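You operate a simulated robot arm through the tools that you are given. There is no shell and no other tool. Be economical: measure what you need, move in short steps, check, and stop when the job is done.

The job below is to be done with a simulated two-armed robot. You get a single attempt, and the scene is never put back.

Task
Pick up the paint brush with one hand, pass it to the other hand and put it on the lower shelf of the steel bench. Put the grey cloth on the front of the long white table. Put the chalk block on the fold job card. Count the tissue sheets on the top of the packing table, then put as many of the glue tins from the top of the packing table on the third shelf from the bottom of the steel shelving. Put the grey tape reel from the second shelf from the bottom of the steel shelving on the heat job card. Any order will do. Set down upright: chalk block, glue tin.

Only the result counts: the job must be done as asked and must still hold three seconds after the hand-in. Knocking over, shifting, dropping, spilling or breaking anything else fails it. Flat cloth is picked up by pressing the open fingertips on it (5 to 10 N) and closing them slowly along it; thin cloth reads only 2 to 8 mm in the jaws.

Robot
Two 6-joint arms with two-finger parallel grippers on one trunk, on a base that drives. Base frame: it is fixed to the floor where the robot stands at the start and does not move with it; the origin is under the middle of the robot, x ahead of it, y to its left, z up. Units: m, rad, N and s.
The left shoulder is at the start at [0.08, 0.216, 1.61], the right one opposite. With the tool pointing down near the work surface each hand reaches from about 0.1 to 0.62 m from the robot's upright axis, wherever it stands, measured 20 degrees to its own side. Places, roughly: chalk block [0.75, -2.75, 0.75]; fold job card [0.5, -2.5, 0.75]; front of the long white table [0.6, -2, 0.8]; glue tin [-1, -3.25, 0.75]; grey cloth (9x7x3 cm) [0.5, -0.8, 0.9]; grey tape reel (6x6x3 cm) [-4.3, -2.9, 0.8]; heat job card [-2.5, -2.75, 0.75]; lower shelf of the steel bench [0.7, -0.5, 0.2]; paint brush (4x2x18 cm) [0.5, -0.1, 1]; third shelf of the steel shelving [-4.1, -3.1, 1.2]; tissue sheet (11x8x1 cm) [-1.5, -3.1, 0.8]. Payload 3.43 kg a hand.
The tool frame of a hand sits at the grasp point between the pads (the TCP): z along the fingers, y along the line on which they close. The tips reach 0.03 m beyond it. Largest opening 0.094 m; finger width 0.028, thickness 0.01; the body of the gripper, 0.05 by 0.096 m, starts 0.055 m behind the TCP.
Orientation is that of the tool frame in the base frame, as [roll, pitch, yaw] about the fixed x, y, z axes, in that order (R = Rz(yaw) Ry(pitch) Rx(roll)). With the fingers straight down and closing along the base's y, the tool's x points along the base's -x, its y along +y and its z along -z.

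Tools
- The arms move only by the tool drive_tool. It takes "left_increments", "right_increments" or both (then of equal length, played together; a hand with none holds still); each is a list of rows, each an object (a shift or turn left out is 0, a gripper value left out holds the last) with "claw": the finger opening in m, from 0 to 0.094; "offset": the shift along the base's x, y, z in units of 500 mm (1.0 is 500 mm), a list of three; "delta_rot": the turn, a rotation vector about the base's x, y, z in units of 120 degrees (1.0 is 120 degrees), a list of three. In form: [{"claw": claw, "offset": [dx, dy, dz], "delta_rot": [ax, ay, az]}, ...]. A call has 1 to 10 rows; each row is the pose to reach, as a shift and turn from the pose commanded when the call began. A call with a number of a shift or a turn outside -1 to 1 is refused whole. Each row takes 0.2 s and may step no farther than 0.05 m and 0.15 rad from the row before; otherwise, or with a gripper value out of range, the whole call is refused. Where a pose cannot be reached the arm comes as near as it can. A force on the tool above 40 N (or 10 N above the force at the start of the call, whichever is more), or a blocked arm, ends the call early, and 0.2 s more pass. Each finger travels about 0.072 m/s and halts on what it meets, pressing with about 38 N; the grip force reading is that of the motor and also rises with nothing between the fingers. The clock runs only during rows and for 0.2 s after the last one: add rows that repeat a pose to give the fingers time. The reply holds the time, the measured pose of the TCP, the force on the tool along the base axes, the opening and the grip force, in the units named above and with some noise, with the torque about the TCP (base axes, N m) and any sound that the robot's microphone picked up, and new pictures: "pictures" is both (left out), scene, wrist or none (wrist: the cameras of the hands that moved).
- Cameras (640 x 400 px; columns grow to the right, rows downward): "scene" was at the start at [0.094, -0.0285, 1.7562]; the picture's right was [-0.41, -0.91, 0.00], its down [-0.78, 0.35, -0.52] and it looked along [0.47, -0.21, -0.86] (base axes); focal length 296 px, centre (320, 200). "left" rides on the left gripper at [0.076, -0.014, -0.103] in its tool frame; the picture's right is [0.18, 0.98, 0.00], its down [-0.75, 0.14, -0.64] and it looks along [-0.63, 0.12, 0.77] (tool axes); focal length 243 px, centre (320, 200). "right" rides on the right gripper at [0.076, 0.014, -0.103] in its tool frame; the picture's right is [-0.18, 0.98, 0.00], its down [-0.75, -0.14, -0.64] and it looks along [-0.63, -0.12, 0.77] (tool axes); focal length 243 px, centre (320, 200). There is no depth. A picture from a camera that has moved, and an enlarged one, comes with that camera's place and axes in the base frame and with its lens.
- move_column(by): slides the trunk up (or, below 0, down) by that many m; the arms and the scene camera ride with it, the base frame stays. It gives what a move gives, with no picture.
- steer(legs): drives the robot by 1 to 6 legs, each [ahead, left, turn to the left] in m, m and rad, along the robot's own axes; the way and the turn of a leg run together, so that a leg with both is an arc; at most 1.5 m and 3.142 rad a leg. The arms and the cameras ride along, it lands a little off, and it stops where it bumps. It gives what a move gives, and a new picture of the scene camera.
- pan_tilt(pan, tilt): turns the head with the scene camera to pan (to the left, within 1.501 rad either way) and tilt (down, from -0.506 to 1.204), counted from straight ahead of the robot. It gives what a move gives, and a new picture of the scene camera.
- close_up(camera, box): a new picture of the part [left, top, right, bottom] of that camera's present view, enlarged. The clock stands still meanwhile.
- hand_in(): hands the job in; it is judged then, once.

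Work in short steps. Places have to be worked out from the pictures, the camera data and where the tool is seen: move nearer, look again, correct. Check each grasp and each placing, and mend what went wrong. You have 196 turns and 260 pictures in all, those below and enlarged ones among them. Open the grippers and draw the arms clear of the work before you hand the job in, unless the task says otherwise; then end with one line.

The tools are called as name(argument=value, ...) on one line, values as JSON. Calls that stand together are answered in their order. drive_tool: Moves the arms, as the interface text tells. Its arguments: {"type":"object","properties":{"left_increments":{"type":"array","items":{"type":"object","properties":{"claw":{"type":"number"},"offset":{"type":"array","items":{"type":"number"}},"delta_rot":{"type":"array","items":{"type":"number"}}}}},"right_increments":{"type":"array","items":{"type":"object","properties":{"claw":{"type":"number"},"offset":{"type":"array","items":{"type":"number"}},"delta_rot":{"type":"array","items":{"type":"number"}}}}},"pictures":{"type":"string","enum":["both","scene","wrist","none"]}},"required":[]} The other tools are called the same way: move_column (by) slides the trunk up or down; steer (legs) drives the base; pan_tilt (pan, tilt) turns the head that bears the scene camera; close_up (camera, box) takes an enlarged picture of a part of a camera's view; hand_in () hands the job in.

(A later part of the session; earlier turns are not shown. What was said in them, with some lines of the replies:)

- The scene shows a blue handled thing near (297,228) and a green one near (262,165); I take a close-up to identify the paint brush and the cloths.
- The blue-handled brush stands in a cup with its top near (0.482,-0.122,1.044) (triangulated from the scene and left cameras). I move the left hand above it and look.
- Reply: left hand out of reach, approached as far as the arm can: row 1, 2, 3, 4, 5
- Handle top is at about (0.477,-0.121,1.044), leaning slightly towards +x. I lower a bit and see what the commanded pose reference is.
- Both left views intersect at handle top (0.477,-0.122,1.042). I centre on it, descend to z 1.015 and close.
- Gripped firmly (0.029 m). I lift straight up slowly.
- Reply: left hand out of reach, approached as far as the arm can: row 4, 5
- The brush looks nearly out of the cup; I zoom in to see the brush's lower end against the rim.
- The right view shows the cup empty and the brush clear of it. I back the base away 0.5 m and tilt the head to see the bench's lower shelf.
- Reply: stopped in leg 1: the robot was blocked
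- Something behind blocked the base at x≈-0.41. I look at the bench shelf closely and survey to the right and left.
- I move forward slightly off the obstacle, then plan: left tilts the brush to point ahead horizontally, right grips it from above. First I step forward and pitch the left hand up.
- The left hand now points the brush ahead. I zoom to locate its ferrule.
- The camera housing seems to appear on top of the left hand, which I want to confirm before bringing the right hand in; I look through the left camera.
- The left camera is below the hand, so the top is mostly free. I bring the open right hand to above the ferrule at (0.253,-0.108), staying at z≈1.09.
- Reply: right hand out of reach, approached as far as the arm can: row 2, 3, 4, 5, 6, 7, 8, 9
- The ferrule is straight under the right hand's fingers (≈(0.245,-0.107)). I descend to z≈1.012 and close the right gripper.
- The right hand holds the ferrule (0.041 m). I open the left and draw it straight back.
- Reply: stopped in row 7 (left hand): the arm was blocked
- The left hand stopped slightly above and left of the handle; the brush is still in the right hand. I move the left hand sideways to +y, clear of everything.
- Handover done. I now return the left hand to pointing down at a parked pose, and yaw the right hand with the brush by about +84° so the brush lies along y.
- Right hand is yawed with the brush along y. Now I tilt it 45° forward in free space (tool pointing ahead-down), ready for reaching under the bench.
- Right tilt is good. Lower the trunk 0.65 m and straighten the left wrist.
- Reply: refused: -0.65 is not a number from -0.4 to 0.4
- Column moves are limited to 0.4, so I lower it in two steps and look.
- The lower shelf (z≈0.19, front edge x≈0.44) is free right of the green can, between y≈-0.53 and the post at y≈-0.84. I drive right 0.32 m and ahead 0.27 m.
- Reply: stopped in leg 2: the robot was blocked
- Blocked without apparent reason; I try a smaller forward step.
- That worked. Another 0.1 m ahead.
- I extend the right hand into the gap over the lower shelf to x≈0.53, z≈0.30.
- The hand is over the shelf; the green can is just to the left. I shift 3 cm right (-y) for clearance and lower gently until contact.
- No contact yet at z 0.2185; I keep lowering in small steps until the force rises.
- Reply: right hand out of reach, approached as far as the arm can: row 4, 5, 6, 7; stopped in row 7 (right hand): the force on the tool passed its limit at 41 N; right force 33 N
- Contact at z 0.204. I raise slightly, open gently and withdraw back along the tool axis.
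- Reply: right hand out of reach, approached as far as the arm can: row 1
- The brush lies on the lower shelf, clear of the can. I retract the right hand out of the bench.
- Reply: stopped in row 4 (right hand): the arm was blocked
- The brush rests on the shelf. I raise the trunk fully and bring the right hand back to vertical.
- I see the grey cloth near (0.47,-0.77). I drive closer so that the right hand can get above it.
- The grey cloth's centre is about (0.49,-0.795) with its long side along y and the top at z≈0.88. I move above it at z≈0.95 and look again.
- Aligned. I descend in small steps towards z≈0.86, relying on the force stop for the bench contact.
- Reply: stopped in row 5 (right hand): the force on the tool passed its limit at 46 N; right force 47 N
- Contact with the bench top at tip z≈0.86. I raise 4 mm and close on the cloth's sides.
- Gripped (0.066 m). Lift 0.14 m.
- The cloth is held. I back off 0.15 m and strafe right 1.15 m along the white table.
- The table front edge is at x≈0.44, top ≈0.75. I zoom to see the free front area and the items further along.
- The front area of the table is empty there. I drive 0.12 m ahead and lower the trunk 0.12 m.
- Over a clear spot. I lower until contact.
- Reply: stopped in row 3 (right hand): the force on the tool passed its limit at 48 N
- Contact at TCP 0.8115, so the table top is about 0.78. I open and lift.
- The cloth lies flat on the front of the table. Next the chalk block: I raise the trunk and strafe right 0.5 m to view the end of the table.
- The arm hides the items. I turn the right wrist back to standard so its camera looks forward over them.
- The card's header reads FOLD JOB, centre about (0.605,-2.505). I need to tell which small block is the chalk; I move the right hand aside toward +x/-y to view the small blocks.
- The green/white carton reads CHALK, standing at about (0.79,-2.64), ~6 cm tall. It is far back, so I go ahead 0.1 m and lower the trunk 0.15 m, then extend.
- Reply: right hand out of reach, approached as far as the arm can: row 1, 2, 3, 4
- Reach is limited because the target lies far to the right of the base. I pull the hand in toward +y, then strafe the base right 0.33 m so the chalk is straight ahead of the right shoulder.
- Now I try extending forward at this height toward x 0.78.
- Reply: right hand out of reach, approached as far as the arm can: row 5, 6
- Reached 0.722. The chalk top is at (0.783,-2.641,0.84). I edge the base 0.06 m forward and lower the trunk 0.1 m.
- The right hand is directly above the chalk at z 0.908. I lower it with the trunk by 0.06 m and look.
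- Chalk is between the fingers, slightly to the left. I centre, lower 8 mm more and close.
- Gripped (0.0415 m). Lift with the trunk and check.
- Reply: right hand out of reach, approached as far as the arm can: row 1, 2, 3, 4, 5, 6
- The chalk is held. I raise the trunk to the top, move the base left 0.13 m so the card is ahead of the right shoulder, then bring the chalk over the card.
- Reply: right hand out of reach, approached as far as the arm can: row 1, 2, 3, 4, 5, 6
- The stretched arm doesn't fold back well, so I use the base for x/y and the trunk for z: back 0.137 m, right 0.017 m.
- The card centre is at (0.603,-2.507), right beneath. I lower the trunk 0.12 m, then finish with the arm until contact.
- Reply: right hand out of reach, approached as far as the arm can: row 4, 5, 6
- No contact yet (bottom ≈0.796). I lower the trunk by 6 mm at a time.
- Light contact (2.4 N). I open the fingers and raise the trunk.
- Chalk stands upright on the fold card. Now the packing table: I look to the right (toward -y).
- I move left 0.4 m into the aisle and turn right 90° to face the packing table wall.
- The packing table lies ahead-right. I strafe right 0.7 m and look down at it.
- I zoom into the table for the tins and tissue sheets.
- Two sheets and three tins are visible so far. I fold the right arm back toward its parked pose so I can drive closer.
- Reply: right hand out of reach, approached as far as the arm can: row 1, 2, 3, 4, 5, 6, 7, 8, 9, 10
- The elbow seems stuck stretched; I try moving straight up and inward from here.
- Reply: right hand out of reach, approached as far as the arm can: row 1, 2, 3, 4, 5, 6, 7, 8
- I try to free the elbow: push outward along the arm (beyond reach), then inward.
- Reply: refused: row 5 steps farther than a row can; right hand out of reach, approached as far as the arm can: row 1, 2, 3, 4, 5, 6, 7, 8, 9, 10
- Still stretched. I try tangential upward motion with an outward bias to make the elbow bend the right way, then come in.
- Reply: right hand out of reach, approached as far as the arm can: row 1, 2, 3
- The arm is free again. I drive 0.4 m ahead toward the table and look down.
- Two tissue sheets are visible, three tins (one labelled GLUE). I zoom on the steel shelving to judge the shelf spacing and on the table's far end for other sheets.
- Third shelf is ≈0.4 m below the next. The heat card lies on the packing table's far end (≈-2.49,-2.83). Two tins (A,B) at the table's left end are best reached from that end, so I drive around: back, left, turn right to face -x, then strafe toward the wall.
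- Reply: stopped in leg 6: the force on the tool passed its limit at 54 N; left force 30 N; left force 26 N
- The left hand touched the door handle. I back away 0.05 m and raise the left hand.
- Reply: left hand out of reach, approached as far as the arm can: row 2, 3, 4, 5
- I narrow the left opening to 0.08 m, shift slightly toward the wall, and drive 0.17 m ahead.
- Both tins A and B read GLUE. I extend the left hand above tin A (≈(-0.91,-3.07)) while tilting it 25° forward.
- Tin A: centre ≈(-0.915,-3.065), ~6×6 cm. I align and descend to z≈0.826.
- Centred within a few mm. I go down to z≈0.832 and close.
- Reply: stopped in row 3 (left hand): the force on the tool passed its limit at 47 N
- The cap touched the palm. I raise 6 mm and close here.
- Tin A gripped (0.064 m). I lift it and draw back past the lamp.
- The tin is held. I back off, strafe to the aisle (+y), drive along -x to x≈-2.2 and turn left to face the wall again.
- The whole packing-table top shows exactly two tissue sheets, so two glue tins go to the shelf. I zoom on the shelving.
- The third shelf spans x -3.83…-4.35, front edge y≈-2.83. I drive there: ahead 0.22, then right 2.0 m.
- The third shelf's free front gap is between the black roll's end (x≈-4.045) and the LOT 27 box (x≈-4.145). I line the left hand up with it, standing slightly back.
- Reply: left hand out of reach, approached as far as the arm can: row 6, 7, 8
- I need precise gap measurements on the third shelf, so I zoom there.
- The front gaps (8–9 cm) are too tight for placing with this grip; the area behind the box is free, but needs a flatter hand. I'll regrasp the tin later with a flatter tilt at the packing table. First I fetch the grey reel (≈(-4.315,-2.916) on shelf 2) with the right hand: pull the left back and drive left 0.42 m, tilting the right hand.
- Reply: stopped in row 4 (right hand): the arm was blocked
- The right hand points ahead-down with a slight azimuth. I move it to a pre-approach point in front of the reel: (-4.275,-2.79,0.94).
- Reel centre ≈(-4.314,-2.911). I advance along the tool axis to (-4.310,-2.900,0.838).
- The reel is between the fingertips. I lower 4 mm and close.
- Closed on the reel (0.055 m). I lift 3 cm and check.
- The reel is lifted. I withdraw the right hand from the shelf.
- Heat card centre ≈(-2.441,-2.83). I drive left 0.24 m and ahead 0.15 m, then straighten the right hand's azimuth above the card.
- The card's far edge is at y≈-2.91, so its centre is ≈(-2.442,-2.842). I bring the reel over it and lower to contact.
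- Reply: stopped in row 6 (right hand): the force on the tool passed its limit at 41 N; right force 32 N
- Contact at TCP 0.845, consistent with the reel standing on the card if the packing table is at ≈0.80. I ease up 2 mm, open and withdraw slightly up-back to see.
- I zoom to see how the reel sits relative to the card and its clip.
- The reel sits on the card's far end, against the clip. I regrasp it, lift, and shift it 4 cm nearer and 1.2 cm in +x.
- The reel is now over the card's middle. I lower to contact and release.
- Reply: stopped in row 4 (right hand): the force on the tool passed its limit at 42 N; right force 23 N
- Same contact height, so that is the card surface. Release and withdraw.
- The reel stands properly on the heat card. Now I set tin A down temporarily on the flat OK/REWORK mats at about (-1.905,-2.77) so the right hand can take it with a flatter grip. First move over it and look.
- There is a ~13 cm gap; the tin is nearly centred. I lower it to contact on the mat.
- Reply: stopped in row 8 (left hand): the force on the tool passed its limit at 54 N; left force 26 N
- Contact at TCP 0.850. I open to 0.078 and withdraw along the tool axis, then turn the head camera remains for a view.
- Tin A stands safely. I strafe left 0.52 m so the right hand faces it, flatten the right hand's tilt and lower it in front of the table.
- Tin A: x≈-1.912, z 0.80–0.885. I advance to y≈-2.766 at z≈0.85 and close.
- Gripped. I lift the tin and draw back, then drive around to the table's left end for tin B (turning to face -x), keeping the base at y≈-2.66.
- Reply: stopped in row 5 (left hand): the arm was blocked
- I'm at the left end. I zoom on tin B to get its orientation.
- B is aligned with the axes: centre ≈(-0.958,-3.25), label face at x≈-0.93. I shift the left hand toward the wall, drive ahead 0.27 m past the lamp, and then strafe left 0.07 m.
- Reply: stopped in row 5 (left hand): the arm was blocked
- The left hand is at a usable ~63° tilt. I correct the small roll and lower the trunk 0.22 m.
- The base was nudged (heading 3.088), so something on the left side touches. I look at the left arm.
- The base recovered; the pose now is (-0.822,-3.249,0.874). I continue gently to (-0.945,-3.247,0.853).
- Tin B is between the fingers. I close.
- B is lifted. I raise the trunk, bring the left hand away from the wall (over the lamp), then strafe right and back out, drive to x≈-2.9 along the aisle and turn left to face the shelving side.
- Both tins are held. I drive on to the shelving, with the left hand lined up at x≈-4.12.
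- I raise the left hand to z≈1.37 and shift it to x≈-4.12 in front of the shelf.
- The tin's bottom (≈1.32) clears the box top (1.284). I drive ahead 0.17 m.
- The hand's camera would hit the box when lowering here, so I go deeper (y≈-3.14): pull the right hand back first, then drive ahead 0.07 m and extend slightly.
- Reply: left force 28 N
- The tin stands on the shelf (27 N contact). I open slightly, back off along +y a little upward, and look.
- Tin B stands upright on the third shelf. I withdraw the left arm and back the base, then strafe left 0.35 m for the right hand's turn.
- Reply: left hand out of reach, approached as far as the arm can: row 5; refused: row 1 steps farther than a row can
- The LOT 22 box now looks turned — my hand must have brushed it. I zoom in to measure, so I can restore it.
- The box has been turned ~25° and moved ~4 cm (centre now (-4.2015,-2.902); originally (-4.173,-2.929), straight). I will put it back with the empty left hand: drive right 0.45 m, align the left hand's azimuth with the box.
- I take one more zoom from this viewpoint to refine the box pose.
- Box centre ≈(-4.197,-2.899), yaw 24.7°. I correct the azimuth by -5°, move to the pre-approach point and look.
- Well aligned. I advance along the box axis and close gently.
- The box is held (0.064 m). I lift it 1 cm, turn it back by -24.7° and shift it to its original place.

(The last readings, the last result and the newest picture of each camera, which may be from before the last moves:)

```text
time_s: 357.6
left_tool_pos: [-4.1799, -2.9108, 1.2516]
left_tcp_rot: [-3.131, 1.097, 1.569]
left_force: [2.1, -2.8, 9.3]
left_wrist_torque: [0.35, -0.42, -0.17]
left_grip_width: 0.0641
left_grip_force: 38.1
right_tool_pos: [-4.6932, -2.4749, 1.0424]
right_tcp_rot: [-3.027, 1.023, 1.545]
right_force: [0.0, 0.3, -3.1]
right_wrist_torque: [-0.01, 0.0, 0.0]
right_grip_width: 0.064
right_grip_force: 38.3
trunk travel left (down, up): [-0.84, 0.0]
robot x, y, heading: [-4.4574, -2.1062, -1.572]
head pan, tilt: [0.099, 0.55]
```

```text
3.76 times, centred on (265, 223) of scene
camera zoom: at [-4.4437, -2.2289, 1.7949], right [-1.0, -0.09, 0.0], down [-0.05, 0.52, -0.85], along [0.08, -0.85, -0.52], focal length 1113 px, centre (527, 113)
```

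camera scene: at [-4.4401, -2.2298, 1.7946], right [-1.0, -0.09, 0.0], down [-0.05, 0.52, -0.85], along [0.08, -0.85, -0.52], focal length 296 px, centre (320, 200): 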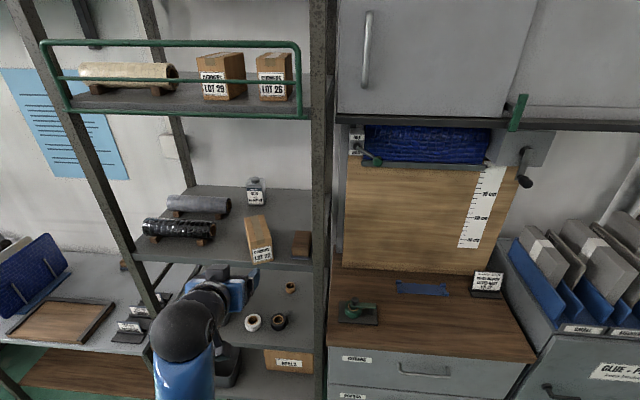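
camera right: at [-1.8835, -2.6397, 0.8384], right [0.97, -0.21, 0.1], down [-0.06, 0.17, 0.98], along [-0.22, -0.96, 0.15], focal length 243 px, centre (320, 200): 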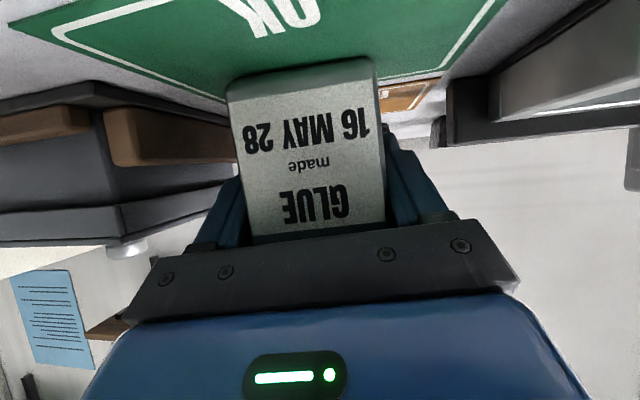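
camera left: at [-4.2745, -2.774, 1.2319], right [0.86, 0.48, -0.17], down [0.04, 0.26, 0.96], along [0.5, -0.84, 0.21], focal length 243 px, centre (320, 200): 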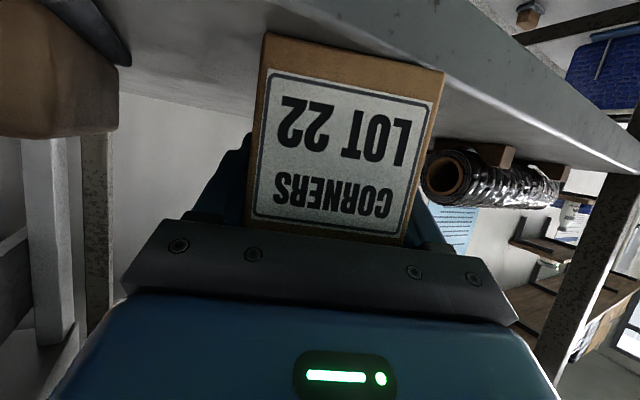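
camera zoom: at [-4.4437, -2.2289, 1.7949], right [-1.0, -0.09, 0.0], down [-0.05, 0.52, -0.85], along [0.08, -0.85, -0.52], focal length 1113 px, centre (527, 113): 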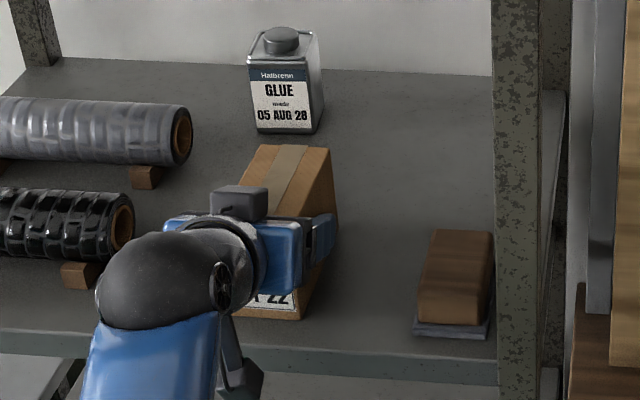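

Box is down in place. I open a little and withdraw straight back.

drive_tool(left_increments=[{"claw": 0.067}, {"claw": 0.072}, {"claw": 0.076}, {"claw": 0.076}, {"offset": [0, 0.05, 0.002]}, {"offset": [0, 0.13, 0.006]}, {"offset": [0, 0.22, 0.01]}, {"offset": [0, 0.3, 0.0]}, {"offset": [0, 0.38, 0.0]}, {"offset": [0, 0.46, 0.0]}], pictures="none")

close_up(camera="scene", box=[180, 170, 350, 276])

```text
time_s: 359.8
left_tool_pos: [-4.1807, -2.6766, 1.251]
left_tcp_rot: [-3.129, 1.093, 1.571]
left_force: [0.2, -0.3, -0.4]
left_wrist_torque: [0.01, 0.0, 0.01]
left_grip_width: 0.0763
left_grip_force: 0.0
right_tool_pos: [-4.6927, -2.4739, 1.0413]
right_tcp_rot: [-3.026, 1.022, 1.546]
right_force: [-0.7, 0.1, -3.1]
right_wrist_torque: [0.0, 0.0, -0.02]
right_grip_width: 0.064
right_grip_force: 37.4
trunk travel left (down, up): [-0.84, 0.0]
robot x, y, heading: [-4.4515, -2.1057, -1.583]
head pan, tilt: [0.099, 0.55]
```

```text
3.76 times, centred on (265, 223) of scene
camera zoom: at [-4.4439, -2.227, 1.7948], right [-1.0, -0.09, 0.0], down [-0.05, 0.52, -0.85], along [0.08, -0.85, -0.52], focal length 1113 px, centre (527, 113)
```

zoom: 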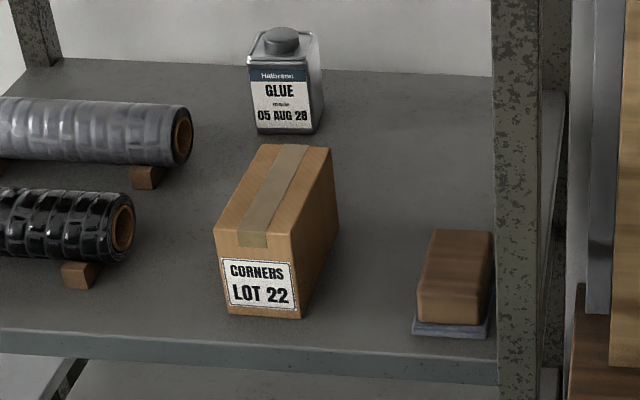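

The box is back within a few millimetres of its original place. Next I retract the left hand, strafe left 0.42 m for the right hand.

drive_tool(left_increments=[{"offset": [0.0, 0.05, -0.06], "delta_rot": [0.05, 0, 0]}, {"offset": [0.0, 0.1, -0.12], "delta_rot": [0.1, 0, 0]}, {"offset": [0, 0.15, -0.18], "delta_rot": [0.15, 0, 0]}, {"offset": [0, 0.2, -0.25], "delta_rot": [0.2, 0, 0]}, {"offset": [0, 0.26, -0.32], "delta_rot": [0.25, 0, 0]}, {"offset": [0, 0.32, -0.39], "delta_rot": [0.3, 0, 0]}, {"offset": [0, 0.38, -0.44], "delta_rot": [0.35, 0, 0]}], pictures="none")

steer(legs=[[0, 0.42, 0.008]])

drive_tool(right_increments=[{"offset": [0, -0.01, 0.08]}, {"offset": [0, -0.02, 0.16]}, {"offset": [0, -0.05, 0.24]}, {"offset": [0, -0.09, 0.32]}, {"offset": [0, -0.13, 0.4]}, {"offset": [0, -0.17, 0.48]}, {"offset": [0, -0.21, 0.56]}, {"offset": [0, -0.25, 0.64]}, {"offset": [0, -0.27, 0.66]}], pictures="wrist")

```text
time_s: 361.4
left_tool_pos: [-4.178, -2.4914, 1.0304]
left_tcp_rot: [-3.127, 0.358, 1.571]
left_force: [-0.3, 0.6, 0.5]
left_wrist_torque: [0.01, -0.01, -0.03]
left_grip_width: 0.0764
left_grip_force: 0.1
right_tool_pos: [-4.6937, -2.4754, 1.0408]
right_tcp_rot: [-3.024, 1.021, 1.546]
right_force: [-0.9, -0.2, -3.1]
right_wrist_torque: [0.0, 0.01, -0.01]
right_grip_width: 0.0643
right_grip_force: 38.0
trunk travel left (down, up): [-0.84, 0.0]
robot x, y, heading: [-4.452, -2.1089, -1.574]
head pan, tilt: [0.099, 0.55]
```

```text
time_s: 364.0
left_tool_pos: [-3.7543, -2.4866, 1.0316]
left_tcp_rot: [-3.13, 0.357, 1.587]
left_force: [-0.2, 0.7, 0.8]
left_wrist_torque: [0.02, -0.01, 0.01]
left_grip_width: 0.0761
left_grip_force: 0.0
right_tool_pos: [-4.27, -2.4783, 1.0423]
right_tcp_rot: [-3.029, 1.022, 1.558]
right_force: [-0.2, -0.1, -3.5]
right_wrist_torque: [0.0, -0.01, 0.03]
right_grip_width: 0.0639
right_grip_force: 38.3
trunk travel left (down, up): [-0.84, 0.0]
robot x, y, heading: [-4.0334, -2.1086, -1.56]
head pan, tilt: [0.099, 0.55]
camera scene: at [-4.0253, -2.2291, 1.7946], right [-0.99, -0.11, 0.0], down [-0.05, 0.52, -0.85], along [0.09, -0.85, -0.52], focal length 296 px, centre (320, 200)
```

scene: 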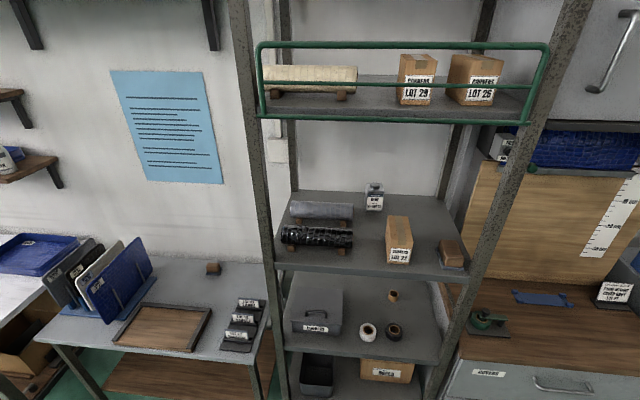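

```text
time_s: 366.0
left_tool_pos: [-3.7532, -2.4884, 1.0311]
left_tcp_rot: [-3.128, 0.358, 1.586]
left_force: [0.6, 0.4, 0.3]
left_wrist_torque: [0.01, 0.02, 0.01]
left_grip_width: 0.0761
left_grip_force: 0.1
right_tool_pos: [-4.2669, -2.6315, 1.3682]
right_tcp_rot: [-3.027, 1.02, 1.562]
right_force: [0.1, 0.4, -3.5]
right_wrist_torque: [-0.02, 0.02, 0.02]
right_grip_width: 0.064
right_grip_force: 38.3
right hand out of reach, approached as far as the arm can: row 4, 5, 6, 7, 8, 9
trunk travel left (down, up): [-0.84, 0.0]
robot x, y, heading: [-4.0332, -2.1079, -1.563]
head pan, tilt: [0.099, 0.55]
camera right: at [-4.2401, -2.5065, 1.3576], right [0.97, -0.2, 0.1], down [-0.06, 0.16, 0.98], along [-0.21, -0.97, 0.15], focal length 243 px, centre (320, 200)
```

right: 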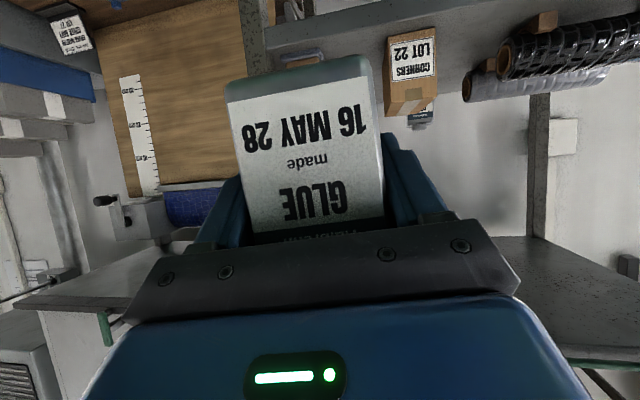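

The right hand is at z 1.368 with the tin bottom ≈1.32. I drive ahead 0.25 m, then extend the arm to y≈-3.14 at x≈-4.27.

steer(legs=[[0.25, 0, 0]])

drive_tool(right_increments=[{"offset": [-0.004, -0.08, 0.004]}, {"offset": [-0.006, -0.16, 0.006]}, {"offset": [-0.006, -0.24, 0.006]}, {"offset": [-0.006, -0.32, 0.006]}, {"offset": [-0.006, -0.4, 0.006]}, {"offset": [-0.006, -0.48, 0.006]}, {"offset": [-0.006, -0.52, 0.006]}], pictures="both")

```text
time_s: 367.8
left_tool_pos: [-3.7523, -2.7312, 1.0325]
left_tcp_rot: [-3.128, 0.361, 1.582]
left_force: [0.4, 0.0, 0.1]
left_wrist_torque: [-0.01, 0.0, 0.0]
left_grip_width: 0.0759
left_grip_force: 0.0
right_tool_pos: [-4.2673, -2.871, 1.371]
right_tcp_rot: [-3.024, 1.025, 1.558]
right_force: [0.6, 0.1, -2.4]
right_wrist_torque: [-0.03, 0.01, 0.01]
right_grip_width: 0.0642
right_grip_force: 37.5
trunk travel left (down, up): [-0.84, 0.0]
robot x, y, heading: [-4.0297, -2.3556, -1.566]
head pan, tilt: [0.099, 0.55]
camera scene: at [-4.0203, -2.4675, 1.7952], right [-0.99, -0.1, 0.0], down [-0.05, 0.52, -0.85], along [0.09, -0.85, -0.52], focal length 296 px, centre (320, 200)
```

scene: 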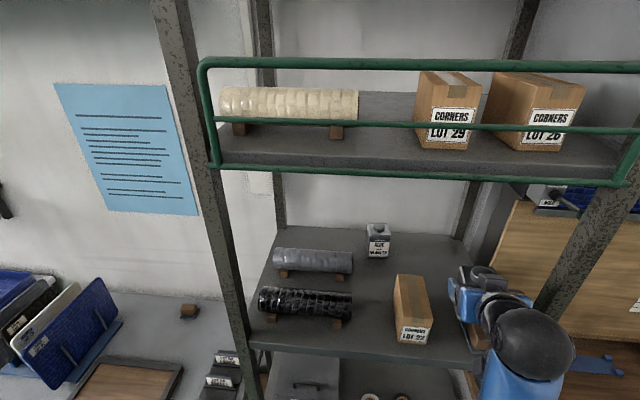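

```text
time_s: 369.4
left_tool_pos: [-3.7529, -2.7353, 1.0306]
left_tcp_rot: [-3.129, 0.354, 1.581]
left_force: [0.2, -0.1, 0.7]
left_wrist_torque: [-0.01, 0.0, -0.02]
left_grip_width: 0.0757
left_grip_force: 0.0
right_tool_pos: [-4.2722, -3.1379, 1.3737]
right_tcp_rot: [-3.027, 1.022, 1.557]
right_force: [0.7, 0.6, -2.6]
right_wrist_torque: [-0.01, -0.02, 0.06]
right_grip_width: 0.0641
right_grip_force: 37.5
trunk travel left (down, up): [-0.84, 0.0]
robot x, y, heading: [-4.0292, -2.3528, -1.566]
head pan, tilt: [0.099, 0.55]
camera scene: at [-4.0202, -2.4761, 1.7944], right [-0.99, -0.1, 0.0], down [-0.05, 0.52, -0.85], along [0.09, -0.85, -0.52], focal length 296 px, centre (320, 200)
camera right: at [-4.2441, -3.013, 1.3612], right [0.97, -0.21, 0.1], down [-0.06, 0.16, 0.98], along [-0.22, -0.96, 0.15], focal length 243 px, centre (320, 200)
```

scene: 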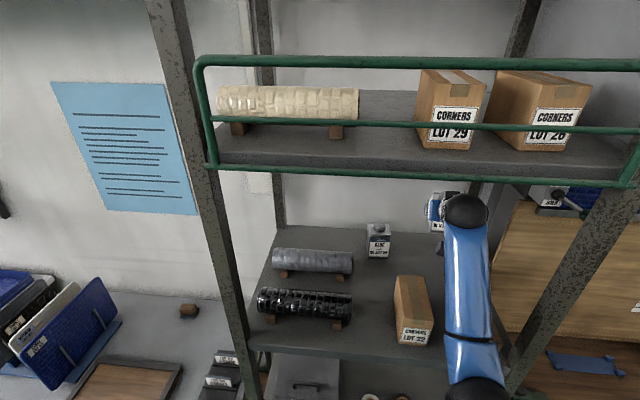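
right: 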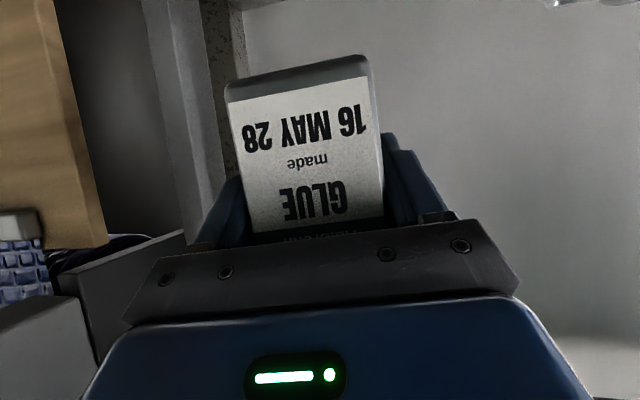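

Over the free back-right area. I lower to contact.

drive_tool(right_increments=[{"offset": [0, 0, -0.06]}, {"offset": [0, 0, -0.12]}, {"offset": [0, 0, -0.18]}, {"offset": [0, 0, -0.22]}, {"offset": [0, 0, -0.242]}, {"offset": [0, 0, -0.256]}, {"offset": [0, 0, -0.268]}, {"offset": [0, 0, -0.276]}], pictures="scene")

```text
time_s: 371.2
left_tool_pos: [-3.752, -2.7312, 1.032]
left_tcp_rot: [-3.128, 0.361, 1.584]
left_force: [-0.2, 0.3, 0.2]
left_wrist_torque: [-0.02, 0.0, 0.0]
left_grip_width: 0.076
left_grip_force: 0.1
right_tool_pos: [-4.2703, -3.1328, 1.235]
right_tcp_rot: [-3.026, 1.02, 1.558]
right_force: [-1.1, 2.7, 13.2]
right_wrist_torque: [0.1, -0.44, 0.12]
right_grip_width: 0.0642
right_grip_force: 37.8
trunk travel left (down, up): [-0.84, 0.0]
robot x, y, heading: [-4.0358, -2.3557, -1.567]
head pan, tilt: [0.099, 0.55]
camera scene: at [-4.0195, -2.4696, 1.7948], right [-0.99, -0.1, 0.0], down [-0.05, 0.52, -0.85], along [0.09, -0.85, -0.52], focal length 296 px, centre (320, 200)
```

scene: 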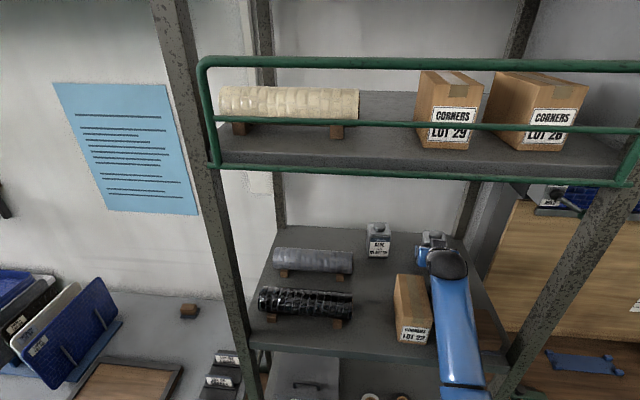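

Tin A touches the shelf (13 N) and the box is undisturbed. I open slightly, rise straight up and then withdraw.

drive_tool(right_increments=[{"offset": [0, 0, 0.002], "claw": 0.068}, {"offset": [0, 0, 0.002], "claw": 0.074}, {"offset": [0, 0, 0.002], "claw": 0.076}, {"offset": [0, 0.03, 0.015]}, {"offset": [0, 0.06, 0.05]}, {"offset": [0, 0.09, 0.12]}, {"offset": [0, 0.12, 0.2]}, {"offset": [0, 0.18, 0.26]}, {"offset": [0, 0.26, 0.27]}, {"offset": [0, 0.34, 0.27]}], pictures="scene")

```text
time_s: 373.4
left_tool_pos: [-3.7511, -2.7322, 1.032]
left_tcp_rot: [-3.129, 0.36, 1.581]
left_force: [-0.9, 0.5, 0.2]
left_wrist_torque: [-0.01, 0.0, 0.0]
left_grip_width: 0.076
left_grip_force: 0.0
right_tool_pos: [-4.2695, -2.9635, 1.3676]
right_tcp_rot: [-3.027, 1.021, 1.561]
right_force: [0.3, 0.2, -0.1]
right_wrist_torque: [-0.01, -0.02, 0.0]
right_grip_width: 0.0761
right_grip_force: 0.0
trunk travel left (down, up): [-0.84, 0.0]
robot x, y, heading: [-4.0307, -2.3546, -1.564]
head pan, tilt: [0.099, 0.55]
camera scene: at [-4.0204, -2.4719, 1.7948], right [-0.99, -0.1, 0.0], down [-0.05, 0.52, -0.85], along [0.09, -0.85, -0.52], focal length 296 px, centre (320, 200)
```

scene: 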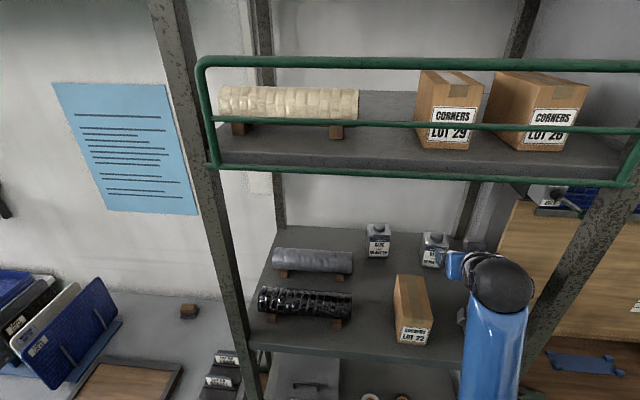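

Both tins stand upright; the box is unchanged. I back the base out and take a final close look.

steer(legs=[[-0.24, 0, 0]])

close_up(camera="scene", box=[260, 160, 500, 330])

```text
time_s: 375.1
left_tool_pos: [-3.7531, -2.5037, 1.0293]
left_tcp_rot: [-3.128, 0.353, 1.58]
left_force: [-0.1, 0.0, 0.4]
left_wrist_torque: [0.04, 0.02, -0.02]
left_grip_width: 0.0757
left_grip_force: 0.1
right_tool_pos: [-4.2719, -2.7374, 1.3636]
right_tcp_rot: [-3.024, 1.018, 1.558]
right_force: [-0.6, -1.3, 0.5]
right_wrist_torque: [0.02, -0.01, 0.0]
right_grip_width: 0.076
right_grip_force: 0.1
trunk travel left (down, up): [-0.84, 0.0]
robot x, y, heading: [-4.0349, -2.1199, -1.567]
head pan, tilt: [0.099, 0.55]
camera scene: at [-4.0212, -2.2471, 1.794], right [-0.99, -0.1, 0.0], down [-0.05, 0.52, -0.85], along [0.09, -0.85, -0.53], focal length 296 px, centre (320, 200)
```

scene: 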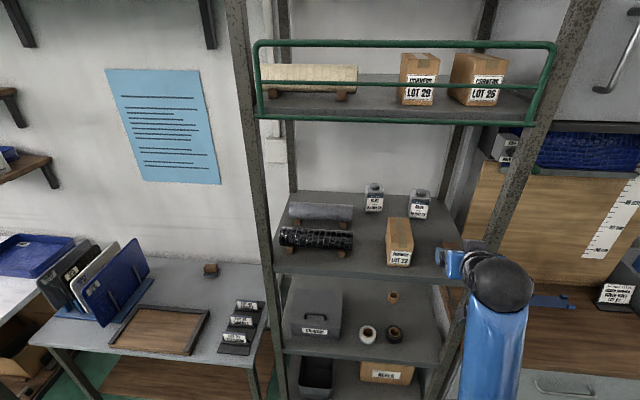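

```text
2.35 times, centred on (380, 245) of scene
camera zoom: at [-4.0212, -2.2471, 1.794], right [-0.99, -0.1, 0.0], down [-0.05, 0.52, -0.85], along [0.09, -0.85, -0.53], focal length 696 px, centre (179, 94)
```

zoom: 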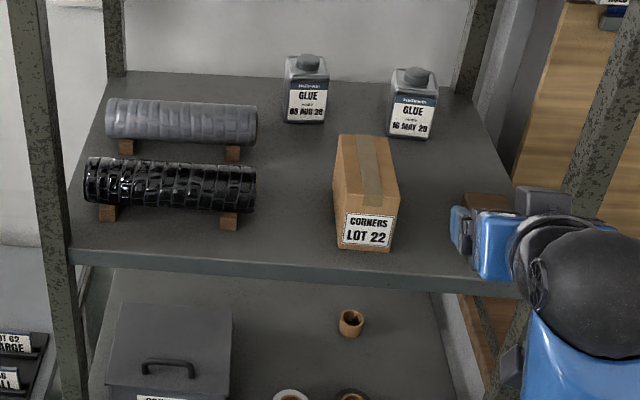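

All is in place. I pull the right hand fully clear and open both grippers.

drive_tool(right_increments=[{"offset": [0, 0.06, 0], "claw": 0.094}, {"offset": [0, 0.12, -0.04]}, {"offset": [0, 0.18, -0.1]}, {"offset": [0, 0.22, -0.16]}], left_increments=[{"claw": 0.094}, {"claw": 0.094}, {"claw": 0.094}, {"claw": 0.094}], pictures="none")

hand_in()

```text
time_s: 376.1
left_tool_pos: [-3.7529, -2.4965, 1.031]
left_tcp_rot: [-3.128, 0.36, 1.583]
left_force: [0.1, 0.5, 0.3]
left_wrist_torque: [0.01, 0.04, 0.0]
left_grip_width: 0.0939
left_grip_force: 0.1
right_tool_pos: [-4.2725, -2.6202, 1.29]
right_tcp_rot: [-3.026, 1.025, 1.556]
right_force: [0.6, 0.1, 0.6]
right_wrist_torque: [0.0, 0.01, -0.01]
right_grip_width: 0.0939
right_grip_force: 0.0
trunk travel left (down, up): [-0.84, 0.0]
robot x, y, heading: [-4.0335, -2.1195, -1.565]
head pan, tilt: [0.099, 0.55]
```

```text
The job is handed in.
```

I handed the job in with all five parts done, but my left hand knocked the LOT 22 box on the third shelf (turned it about 25° and moved it about 4 cm); I put it back to within a few millimetres by camera measurement, and the judge may still count that as shifting something. The brush was passed from left to right hand and lies on the bench's lower shelf, the cloth is on the front of the white table, the chalk stands on the fold card, I counted two tissue sheets so two glue tins stand upright on the third shelf, and the reel is on the heat card.
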